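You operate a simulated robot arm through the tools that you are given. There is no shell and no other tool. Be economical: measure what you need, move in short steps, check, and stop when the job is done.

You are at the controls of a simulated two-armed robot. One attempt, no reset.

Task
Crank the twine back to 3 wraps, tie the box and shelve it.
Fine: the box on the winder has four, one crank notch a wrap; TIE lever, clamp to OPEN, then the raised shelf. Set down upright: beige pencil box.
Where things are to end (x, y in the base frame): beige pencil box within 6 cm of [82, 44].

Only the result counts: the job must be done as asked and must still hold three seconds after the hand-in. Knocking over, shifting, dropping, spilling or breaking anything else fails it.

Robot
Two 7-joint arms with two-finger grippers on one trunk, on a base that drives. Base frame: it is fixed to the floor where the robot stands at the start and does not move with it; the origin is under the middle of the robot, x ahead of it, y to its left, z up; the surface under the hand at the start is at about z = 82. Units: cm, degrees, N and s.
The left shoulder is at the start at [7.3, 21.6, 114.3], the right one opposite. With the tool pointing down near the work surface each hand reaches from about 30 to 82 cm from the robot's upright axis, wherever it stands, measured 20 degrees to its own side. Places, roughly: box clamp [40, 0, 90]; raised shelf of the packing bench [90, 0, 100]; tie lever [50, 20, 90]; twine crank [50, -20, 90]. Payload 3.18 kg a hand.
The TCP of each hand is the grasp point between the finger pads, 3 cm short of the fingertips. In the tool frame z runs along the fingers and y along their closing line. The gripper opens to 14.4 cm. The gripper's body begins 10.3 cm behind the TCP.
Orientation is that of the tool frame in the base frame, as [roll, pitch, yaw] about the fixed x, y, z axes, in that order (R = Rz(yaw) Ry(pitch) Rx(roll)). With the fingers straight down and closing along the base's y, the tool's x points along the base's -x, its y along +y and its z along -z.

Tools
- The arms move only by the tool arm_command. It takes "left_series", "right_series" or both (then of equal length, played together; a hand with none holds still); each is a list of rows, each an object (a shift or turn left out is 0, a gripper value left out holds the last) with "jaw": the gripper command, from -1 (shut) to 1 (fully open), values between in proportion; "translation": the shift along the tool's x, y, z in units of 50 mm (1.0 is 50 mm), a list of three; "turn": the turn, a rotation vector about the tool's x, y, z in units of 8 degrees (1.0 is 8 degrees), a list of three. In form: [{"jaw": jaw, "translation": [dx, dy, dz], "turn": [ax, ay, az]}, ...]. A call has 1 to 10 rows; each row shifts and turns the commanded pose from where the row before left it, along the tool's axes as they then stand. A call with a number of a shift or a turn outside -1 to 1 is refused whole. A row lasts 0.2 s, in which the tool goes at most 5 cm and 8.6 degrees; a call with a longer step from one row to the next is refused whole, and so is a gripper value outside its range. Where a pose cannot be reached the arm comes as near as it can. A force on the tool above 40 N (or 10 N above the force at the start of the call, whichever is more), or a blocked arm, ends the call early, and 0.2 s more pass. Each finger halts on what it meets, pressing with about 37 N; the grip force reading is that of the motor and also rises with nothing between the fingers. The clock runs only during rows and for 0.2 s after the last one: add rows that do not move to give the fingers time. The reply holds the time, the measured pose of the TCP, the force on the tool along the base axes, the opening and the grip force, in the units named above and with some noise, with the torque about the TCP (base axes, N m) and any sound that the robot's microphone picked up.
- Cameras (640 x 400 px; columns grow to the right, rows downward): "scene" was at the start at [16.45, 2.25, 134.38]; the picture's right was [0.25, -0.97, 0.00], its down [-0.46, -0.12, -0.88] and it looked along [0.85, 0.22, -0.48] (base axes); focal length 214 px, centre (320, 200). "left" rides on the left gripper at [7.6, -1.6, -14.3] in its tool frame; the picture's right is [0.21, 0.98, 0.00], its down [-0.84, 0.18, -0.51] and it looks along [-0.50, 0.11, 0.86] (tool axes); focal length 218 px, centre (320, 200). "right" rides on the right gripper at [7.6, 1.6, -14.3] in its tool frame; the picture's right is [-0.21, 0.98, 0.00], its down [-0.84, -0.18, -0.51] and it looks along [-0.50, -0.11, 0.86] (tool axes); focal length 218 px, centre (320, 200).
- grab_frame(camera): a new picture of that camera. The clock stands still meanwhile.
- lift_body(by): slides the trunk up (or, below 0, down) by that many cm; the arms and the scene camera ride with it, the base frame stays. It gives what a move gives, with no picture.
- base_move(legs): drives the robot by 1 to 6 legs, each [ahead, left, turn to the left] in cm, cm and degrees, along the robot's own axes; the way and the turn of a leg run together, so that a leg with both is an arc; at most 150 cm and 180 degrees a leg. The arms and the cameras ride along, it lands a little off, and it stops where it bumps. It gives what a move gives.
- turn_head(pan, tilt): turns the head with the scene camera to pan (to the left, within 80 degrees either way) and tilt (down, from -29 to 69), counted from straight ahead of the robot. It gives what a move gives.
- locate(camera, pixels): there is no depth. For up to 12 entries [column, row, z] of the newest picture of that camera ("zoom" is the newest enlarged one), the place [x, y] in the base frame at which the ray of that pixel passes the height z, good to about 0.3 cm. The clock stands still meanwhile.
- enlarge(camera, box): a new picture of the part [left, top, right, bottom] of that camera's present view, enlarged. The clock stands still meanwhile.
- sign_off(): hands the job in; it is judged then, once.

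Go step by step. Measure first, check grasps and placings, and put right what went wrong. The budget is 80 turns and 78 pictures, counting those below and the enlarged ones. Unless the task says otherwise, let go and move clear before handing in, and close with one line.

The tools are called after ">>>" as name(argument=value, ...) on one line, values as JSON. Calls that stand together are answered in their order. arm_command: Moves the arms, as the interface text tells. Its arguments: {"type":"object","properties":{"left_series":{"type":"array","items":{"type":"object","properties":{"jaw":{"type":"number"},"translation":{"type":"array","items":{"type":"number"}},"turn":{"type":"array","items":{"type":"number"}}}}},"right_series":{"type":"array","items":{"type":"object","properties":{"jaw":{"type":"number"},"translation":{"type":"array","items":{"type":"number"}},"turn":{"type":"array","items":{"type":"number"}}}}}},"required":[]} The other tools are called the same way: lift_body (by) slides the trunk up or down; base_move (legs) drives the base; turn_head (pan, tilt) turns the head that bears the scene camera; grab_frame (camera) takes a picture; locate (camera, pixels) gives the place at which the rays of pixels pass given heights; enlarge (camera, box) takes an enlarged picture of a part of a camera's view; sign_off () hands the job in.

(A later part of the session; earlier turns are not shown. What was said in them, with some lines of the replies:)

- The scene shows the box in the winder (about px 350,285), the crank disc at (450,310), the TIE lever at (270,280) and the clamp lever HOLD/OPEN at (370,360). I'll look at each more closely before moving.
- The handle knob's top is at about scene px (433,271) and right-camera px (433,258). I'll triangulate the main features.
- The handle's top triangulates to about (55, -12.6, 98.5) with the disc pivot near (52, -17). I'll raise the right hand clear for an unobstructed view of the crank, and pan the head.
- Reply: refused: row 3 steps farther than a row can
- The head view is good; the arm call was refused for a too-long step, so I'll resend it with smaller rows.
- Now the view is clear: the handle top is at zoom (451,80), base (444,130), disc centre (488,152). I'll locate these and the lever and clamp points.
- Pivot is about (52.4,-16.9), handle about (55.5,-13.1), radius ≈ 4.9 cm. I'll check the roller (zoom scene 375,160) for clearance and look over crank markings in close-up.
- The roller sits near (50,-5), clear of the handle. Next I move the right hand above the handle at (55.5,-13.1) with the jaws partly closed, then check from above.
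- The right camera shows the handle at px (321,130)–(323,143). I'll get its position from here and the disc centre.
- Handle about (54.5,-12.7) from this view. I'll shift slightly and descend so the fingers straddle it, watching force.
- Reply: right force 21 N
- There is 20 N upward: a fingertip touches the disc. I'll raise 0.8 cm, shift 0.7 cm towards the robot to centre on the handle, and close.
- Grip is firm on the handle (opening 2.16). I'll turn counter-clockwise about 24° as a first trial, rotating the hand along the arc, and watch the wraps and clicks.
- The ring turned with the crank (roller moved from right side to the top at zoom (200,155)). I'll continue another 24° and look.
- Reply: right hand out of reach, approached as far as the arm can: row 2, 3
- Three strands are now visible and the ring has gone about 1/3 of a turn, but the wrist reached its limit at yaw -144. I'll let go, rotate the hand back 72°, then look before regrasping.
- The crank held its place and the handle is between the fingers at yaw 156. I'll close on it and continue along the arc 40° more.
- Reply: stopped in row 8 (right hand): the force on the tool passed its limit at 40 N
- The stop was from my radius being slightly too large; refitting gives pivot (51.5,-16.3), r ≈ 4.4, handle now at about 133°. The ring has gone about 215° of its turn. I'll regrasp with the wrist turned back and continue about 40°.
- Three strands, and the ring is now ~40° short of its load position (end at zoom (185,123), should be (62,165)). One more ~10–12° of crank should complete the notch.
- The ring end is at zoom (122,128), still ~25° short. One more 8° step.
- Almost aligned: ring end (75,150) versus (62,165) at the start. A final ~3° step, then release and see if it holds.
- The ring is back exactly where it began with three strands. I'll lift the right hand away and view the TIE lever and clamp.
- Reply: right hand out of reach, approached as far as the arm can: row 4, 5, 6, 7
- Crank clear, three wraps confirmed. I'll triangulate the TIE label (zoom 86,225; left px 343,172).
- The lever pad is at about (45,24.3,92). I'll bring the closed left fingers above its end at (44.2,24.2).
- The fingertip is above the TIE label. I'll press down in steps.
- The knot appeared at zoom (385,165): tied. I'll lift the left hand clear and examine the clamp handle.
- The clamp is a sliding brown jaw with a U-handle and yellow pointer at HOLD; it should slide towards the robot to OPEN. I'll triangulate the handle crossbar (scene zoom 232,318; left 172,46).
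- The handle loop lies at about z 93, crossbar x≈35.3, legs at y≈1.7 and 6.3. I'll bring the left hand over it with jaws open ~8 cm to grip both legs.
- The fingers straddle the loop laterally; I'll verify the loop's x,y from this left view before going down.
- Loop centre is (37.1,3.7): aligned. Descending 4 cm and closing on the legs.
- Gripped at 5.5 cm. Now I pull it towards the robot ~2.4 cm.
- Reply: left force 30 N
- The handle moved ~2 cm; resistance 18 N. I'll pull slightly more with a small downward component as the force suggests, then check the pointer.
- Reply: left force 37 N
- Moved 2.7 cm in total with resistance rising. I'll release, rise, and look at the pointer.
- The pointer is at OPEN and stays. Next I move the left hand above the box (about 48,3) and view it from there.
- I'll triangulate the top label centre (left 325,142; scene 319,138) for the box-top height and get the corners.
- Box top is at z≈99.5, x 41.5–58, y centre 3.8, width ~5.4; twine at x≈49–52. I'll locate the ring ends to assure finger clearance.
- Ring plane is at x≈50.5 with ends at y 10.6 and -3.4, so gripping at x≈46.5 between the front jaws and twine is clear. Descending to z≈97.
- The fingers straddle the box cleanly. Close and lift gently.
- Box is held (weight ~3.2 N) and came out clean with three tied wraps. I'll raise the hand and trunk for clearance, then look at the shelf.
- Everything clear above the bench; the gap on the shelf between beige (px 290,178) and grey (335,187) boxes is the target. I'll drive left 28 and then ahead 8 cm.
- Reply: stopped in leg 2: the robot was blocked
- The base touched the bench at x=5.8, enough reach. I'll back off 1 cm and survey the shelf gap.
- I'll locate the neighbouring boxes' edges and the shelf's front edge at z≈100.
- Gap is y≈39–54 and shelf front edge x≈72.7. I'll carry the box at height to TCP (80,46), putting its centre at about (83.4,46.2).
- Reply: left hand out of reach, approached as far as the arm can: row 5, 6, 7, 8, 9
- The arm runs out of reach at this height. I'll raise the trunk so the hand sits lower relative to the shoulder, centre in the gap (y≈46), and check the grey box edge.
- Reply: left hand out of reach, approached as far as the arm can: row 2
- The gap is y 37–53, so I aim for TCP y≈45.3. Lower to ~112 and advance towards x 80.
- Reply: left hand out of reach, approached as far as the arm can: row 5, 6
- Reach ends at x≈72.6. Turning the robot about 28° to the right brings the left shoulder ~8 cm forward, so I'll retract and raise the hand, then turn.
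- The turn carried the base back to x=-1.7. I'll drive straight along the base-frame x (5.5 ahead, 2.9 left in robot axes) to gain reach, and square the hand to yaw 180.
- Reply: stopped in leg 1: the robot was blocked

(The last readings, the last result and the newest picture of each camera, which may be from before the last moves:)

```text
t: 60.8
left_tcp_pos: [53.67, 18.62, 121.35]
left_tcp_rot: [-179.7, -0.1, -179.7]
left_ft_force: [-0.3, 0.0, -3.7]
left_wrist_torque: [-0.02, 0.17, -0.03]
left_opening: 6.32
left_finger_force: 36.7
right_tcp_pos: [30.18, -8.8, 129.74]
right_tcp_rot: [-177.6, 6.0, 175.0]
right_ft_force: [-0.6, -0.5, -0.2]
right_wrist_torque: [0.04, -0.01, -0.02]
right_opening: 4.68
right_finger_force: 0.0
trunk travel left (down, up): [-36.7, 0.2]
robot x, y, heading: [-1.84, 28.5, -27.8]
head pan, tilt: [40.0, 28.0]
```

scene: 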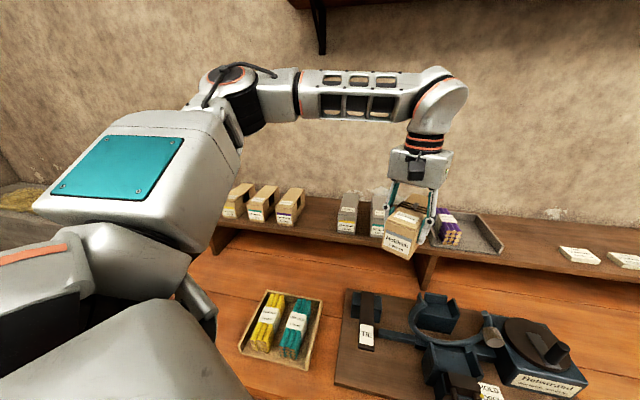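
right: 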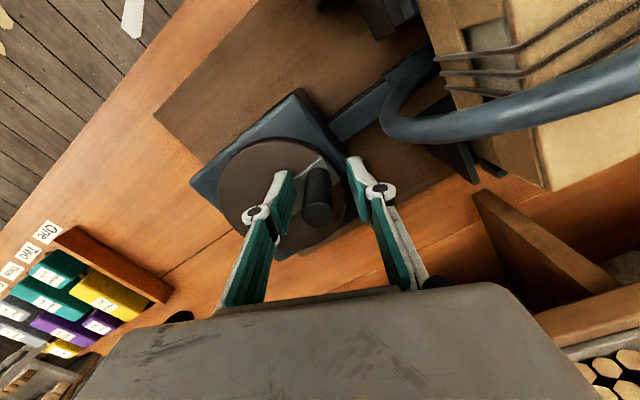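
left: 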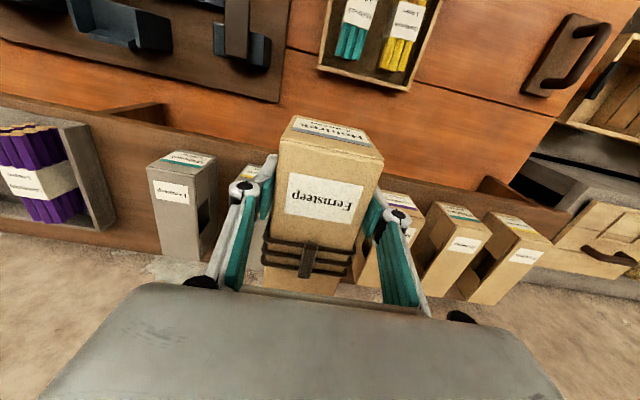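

The base corner rests against the bench, but the shoulder is now ~2 cm further forward and a lower hand reaches farther. I'll swing the box to y≈45.4, lower to ~108 in front of the gap, and advance.

>>> arm_command(left_series=[{"translation": [-0.15, 0.8, 0]}, {"translation": [-0.15, 0.9, 0]}, {"translation": [-0.15, 0.9, 0]}, {"translation": [-0.15, 0.9, 0]}, {"translation": [-0.15, 0.9, 0]}, {"translation": [-0.15, 0.9, 0.2]}, {"translation": [0, 0, 0.8]}, {"translation": [0, 0, 0.8]}, {"translation": [0, 0, 0.7]}, {}])

>>> arm_command(left_series=[{"translation": [-0.8, 0, 0]}, {"translation": [-0.8, 0, 0]}, {"translation": [-0.7, 0, 0]}, {"translation": [-0.5, 0, 0]}, {"translation": [-0.5, 0, 0]}, {"translation": [-0.4, 0, 0]}, {}])

>>> grab_frame(camera="scene")

```text
t: 63.0
left_tcp_pos: [58.15, 45.01, 108.66]
left_tcp_rot: [-179.7, -0.1, -179.7]
left_ft_force: [-1.2, 0.0, -3.6]
left_wrist_torque: [0.0, 0.19, 0.03]
left_opening: 6.31
left_finger_force: 36.3
right_tcp_pos: [30.11, -8.9, 129.7]
right_tcp_rot: [-177.6, 6.1, 175.0]
right_ft_force: [-0.2, -0.4, 0.7]
right_wrist_torque: [0.03, -0.03, 0.03]
right_opening: 4.67
right_finger_force: 0.1
trunk travel left (down, up): [-36.7, 0.2]
robot x, y, heading: [-1.78, 28.75, -27.6]
head pan, tilt: [40.0, 28.0]
```

```text
t: 64.6
left_tcp_pos: [76.4, 44.99, 108.76]
left_tcp_rot: [-179.8, -0.1, -179.8]
left_ft_force: [0.8, -0.2, -3.5]
left_wrist_torque: [0.01, 0.16, 0.01]
left_opening: 6.32
left_finger_force: 37.0
right_tcp_pos: [30.32, -8.71, 129.76]
right_tcp_rot: [-177.6, 6.1, 174.9]
right_ft_force: [-0.4, 0.9, 0.4]
right_wrist_torque: [-0.03, -0.01, 0.01]
right_opening: 4.68
right_finger_force: 0.2
trunk travel left (down, up): [-36.7, 0.2]
robot x, y, heading: [-1.53, 28.61, -27.4]
head pan, tilt: [40.0, 28.0]
```

```text
13 pictures are left
```

scene: 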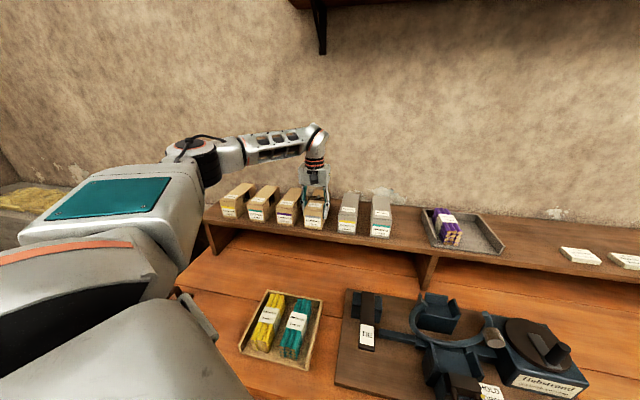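

Reached x=76.4 with no limit. I'll advance another 2.5 cm and inspect the surroundings before lowering.

>>> arm_command(left_series=[{"translation": [-0.25, 0, 0]}, {"translation": [-0.25, 0, 0]}, {}])

>>> enlarge(camera="scene", box=[220, 150, 400, 260])

>>> grab_frame(camera="left")

```text
t: 65.4
left_tcp_pos: [77.78, 44.97, 108.83]
left_tcp_rot: [-179.7, -0.1, -179.7]
left_ft_force: [-0.4, -0.4, -3.8]
left_wrist_torque: [0.03, 0.13, -0.02]
left_opening: 6.3
left_finger_force: 37.2
left hand out of reach, approached as far as the arm can: row 2
right_tcp_pos: [30.19, -8.83, 129.84]
right_tcp_rot: [-177.6, 6.0, 175.0]
right_ft_force: [-0.8, 0.1, 0.1]
right_wrist_torque: [-0.01, -0.01, 0.02]
right_opening: 4.7
right_finger_force: 0.0
trunk travel left (down, up): [-36.7, 0.2]
robot x, y, heading: [-2.11, 28.79, -27.5]
head pan, tilt: [40.0, 28.0]
```

```text
3.56 times, centred on (310, 205) of scene
```

zoom: 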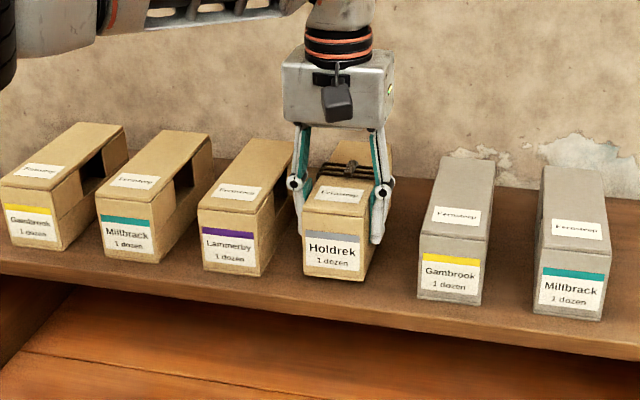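

```text
11 pictures are left
```

left: 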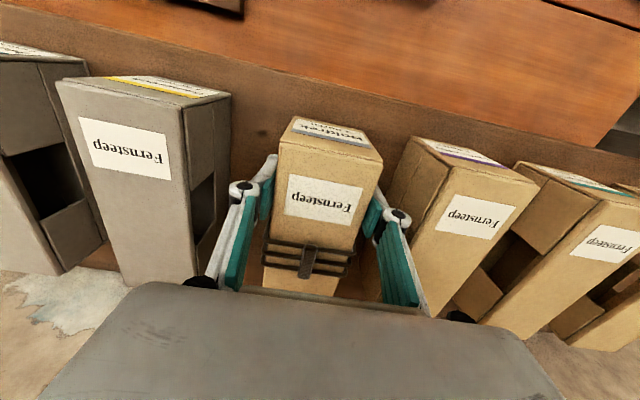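

I'll check the clearance to neighbours at their top height from the left view (beige edge px 410,140; grey edge px 231,95).

>>> locate(camera="left", pixels=[[412, 138, 108], [434, 315, 108], [231, 95, 108], [389, 195, 100], [190, 272, 108], [403, 215, 112], [245, 190, 112]])

>>> locate(camera="zoom", pixels=[[259, 277, 100], [418, 298, 100], [303, 272, 103], [363, 283, 103], [310, 317, 100]])

```text
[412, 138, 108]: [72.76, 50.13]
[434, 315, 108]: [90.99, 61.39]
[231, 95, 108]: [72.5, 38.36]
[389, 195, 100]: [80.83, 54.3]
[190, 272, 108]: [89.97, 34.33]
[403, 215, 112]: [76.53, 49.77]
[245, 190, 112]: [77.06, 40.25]
```

```text
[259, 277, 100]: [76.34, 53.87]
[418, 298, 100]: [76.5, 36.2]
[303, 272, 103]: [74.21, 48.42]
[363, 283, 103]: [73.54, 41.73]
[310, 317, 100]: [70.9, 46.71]
```

Gap is 36.2–53.9 and the box spans 41.7–48.4, front at x≈74: well centred. Lower in small steps until contact.

>>> arm_command(left_series=[{"translation": [0, 0, 0.3]}, {"translation": [0, 0, 0.2]}, {"translation": [0, 0, 0.1]}, {"translation": [0, 0, 0.1]}, {}])

>>> enlarge(camera="scene", box=[220, 150, 400, 260])

```text
t: 66.6
left_tcp_pos: [77.69, 44.87, 105.76]
left_tcp_rot: [-179.5, 0.2, -179.9]
left_ft_force: [1.0, -1.6, 33.6]
left_wrist_torque: [-0.06, 0.07, -0.01]
left_opening: 6.32
left_finger_force: 37.4
right_tcp_pos: [29.91, -8.82, 129.83]
right_tcp_rot: [-177.7, 6.3, 175.0]
right_ft_force: [-0.4, -1.3, 0.7]
right_wrist_torque: [0.02, -0.02, -0.01]
right_opening: 4.69
right_finger_force: 0.1
trunk travel left (down, up): [-36.7, 0.2]
robot x, y, heading: [-1.41, 28.72, -27.6]
head pan, tilt: [40.0, 28.0]
```

```text
3.56 times, centred on (310, 205) of scene
```

zoom: 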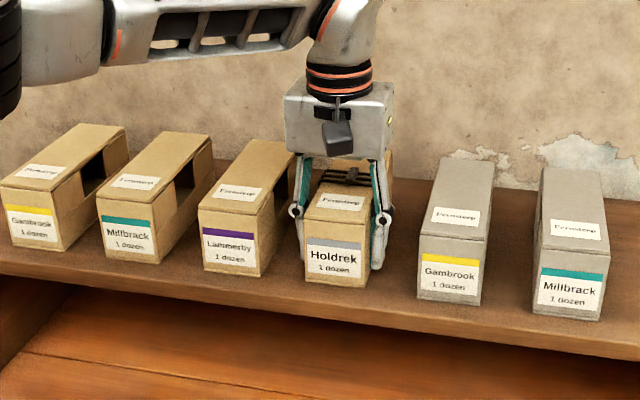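

The box stands on the shelf (33 N contact). I'll ease off 2 mm, open modestly and rise straight up.

>>> arm_command(left_series=[{"translation": [0, 0, -0.06]}, {"jaw": 0.0}, {"jaw": 0.0}, {}])

>>> arm_command(left_series=[{"translation": [0, 0, -0.3]}, {"translation": [0, 0, -0.5]}, {"translation": [0.2, 0, -0.7]}, {"translation": [0.6, 0, -0.6]}, {"translation": [0.8, 0, -0.3]}, {"translation": [0.8, 0, 0]}, {}])

>>> enlarge(camera="scene", box=[220, 150, 400, 260])

>>> grab_frame(camera="scene")

```text
t: 67.6
left_tcp_pos: [77.75, 45.12, 105.54]
left_tcp_rot: [-179.9, -0.1, -179.8]
left_ft_force: [0.5, -1.1, 0.3]
left_wrist_torque: [-0.03, -0.01, 0.03]
left_opening: 7.2
left_finger_force: 0.2
right_tcp_pos: [30.33, -8.91, 129.82]
right_tcp_rot: [-177.7, 6.1, 175.0]
right_ft_force: [-0.1, 0.7, 0.3]
right_wrist_torque: [0.03, -0.01, -0.03]
right_opening: 4.68
right_finger_force: 0.1
trunk travel left (down, up): [-36.7, 0.2]
robot x, y, heading: [-1.77, 28.8, -27.7]
head pan, tilt: [40.0, 28.0]
```

```text
t: 69.2
left_tcp_pos: [65.73, 45.09, 117.38]
left_tcp_rot: [-179.7, -0.1, -179.8]
left_ft_force: [0.4, -0.7, -1.1]
left_wrist_torque: [0.04, 0.01, -0.03]
left_opening: 7.19
left_finger_force: 0.0
right_tcp_pos: [30.23, -8.88, 129.83]
right_tcp_rot: [-177.7, 6.0, 174.9]
right_ft_force: [0.2, 0.2, -0.1]
right_wrist_torque: [0.04, 0.0, -0.01]
right_opening: 4.69
right_finger_force: 0.0
trunk travel left (down, up): [-36.7, 0.2]
robot x, y, heading: [-1.79, 28.55, -27.6]
head pan, tilt: [40.0, 28.0]
```

```text
3.56 times, centred on (310, 205) of scene
```

zoom: 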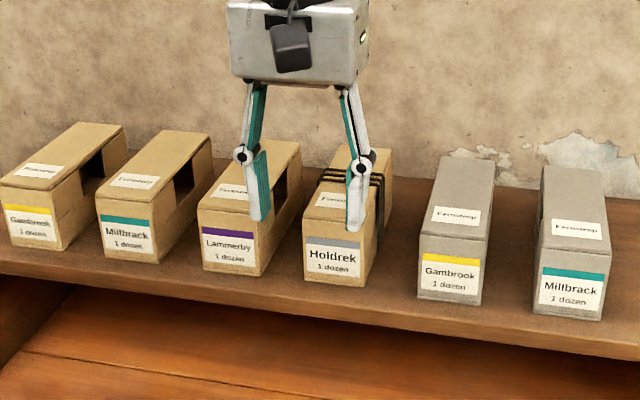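

```text
8 pictures are left
```

scene: 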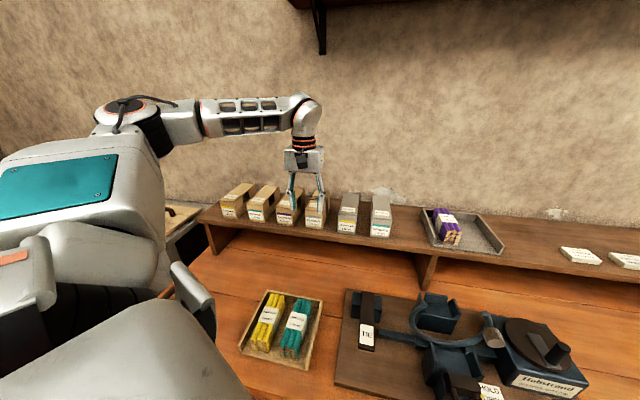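

The box stands upright, 3 wraps visible at zoom (370,180), neighbours undisturbed. A final position check of its front corners.

>>> locate(camera="zoom", pixels=[[304, 281, 101], [364, 287, 101]])

>>> arm_command(left_series=[{"translation": [0.8, 0, 0]}, {"translation": [0.8, 0, 0]}, {}])

>>> enlarge(camera="scene", box=[270, 170, 400, 250])

```text
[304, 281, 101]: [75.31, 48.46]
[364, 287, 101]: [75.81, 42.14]
```

```text
t: 70.0
left_tcp_pos: [57.67, 44.76, 117.49]
left_tcp_rot: [-179.7, -0.2, -179.7]
left_ft_force: [0.3, 0.0, -0.1]
left_wrist_torque: [-0.03, 0.03, 0.01]
left_opening: 7.18
left_finger_force: 0.0
right_tcp_pos: [30.21, -8.82, 129.86]
right_tcp_rot: [-177.7, 6.0, 175.1]
right_ft_force: [0.1, -0.3, -0.6]
right_wrist_torque: [-0.06, 0.02, 0.02]
right_opening: 4.7
right_finger_force: 0.0
trunk travel left (down, up): [-36.7, 0.2]
robot x, y, heading: [-1.67, 28.55, -27.4]
head pan, tilt: [40.0, 28.0]
```

```text
4.92 times, centred on (335, 210) of scene
```

zoom: 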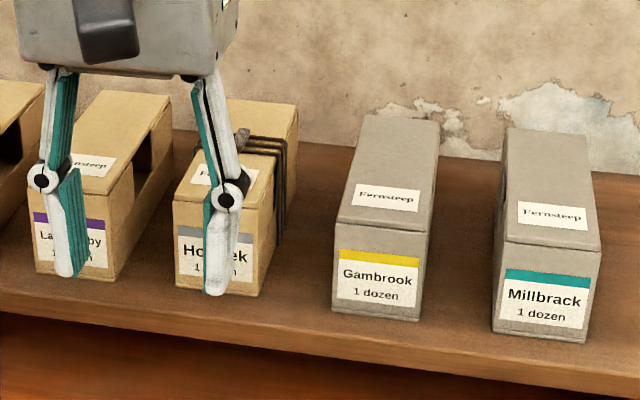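

The box front is at x≈75.5, y 42–48.5, which puts its centre near (82–83, 45). It is upright, has three tied wraps, and both hands are clear, so I'm handing in.

>>> sign_off()

```text
The job is handed in.
```

The twine is cranked back to three wraps, and the box is tied. The clamp is at OPEN, and the beige pencil box stands upright on the raised shelf at about (82–83, 45), within 6 cm of the target.
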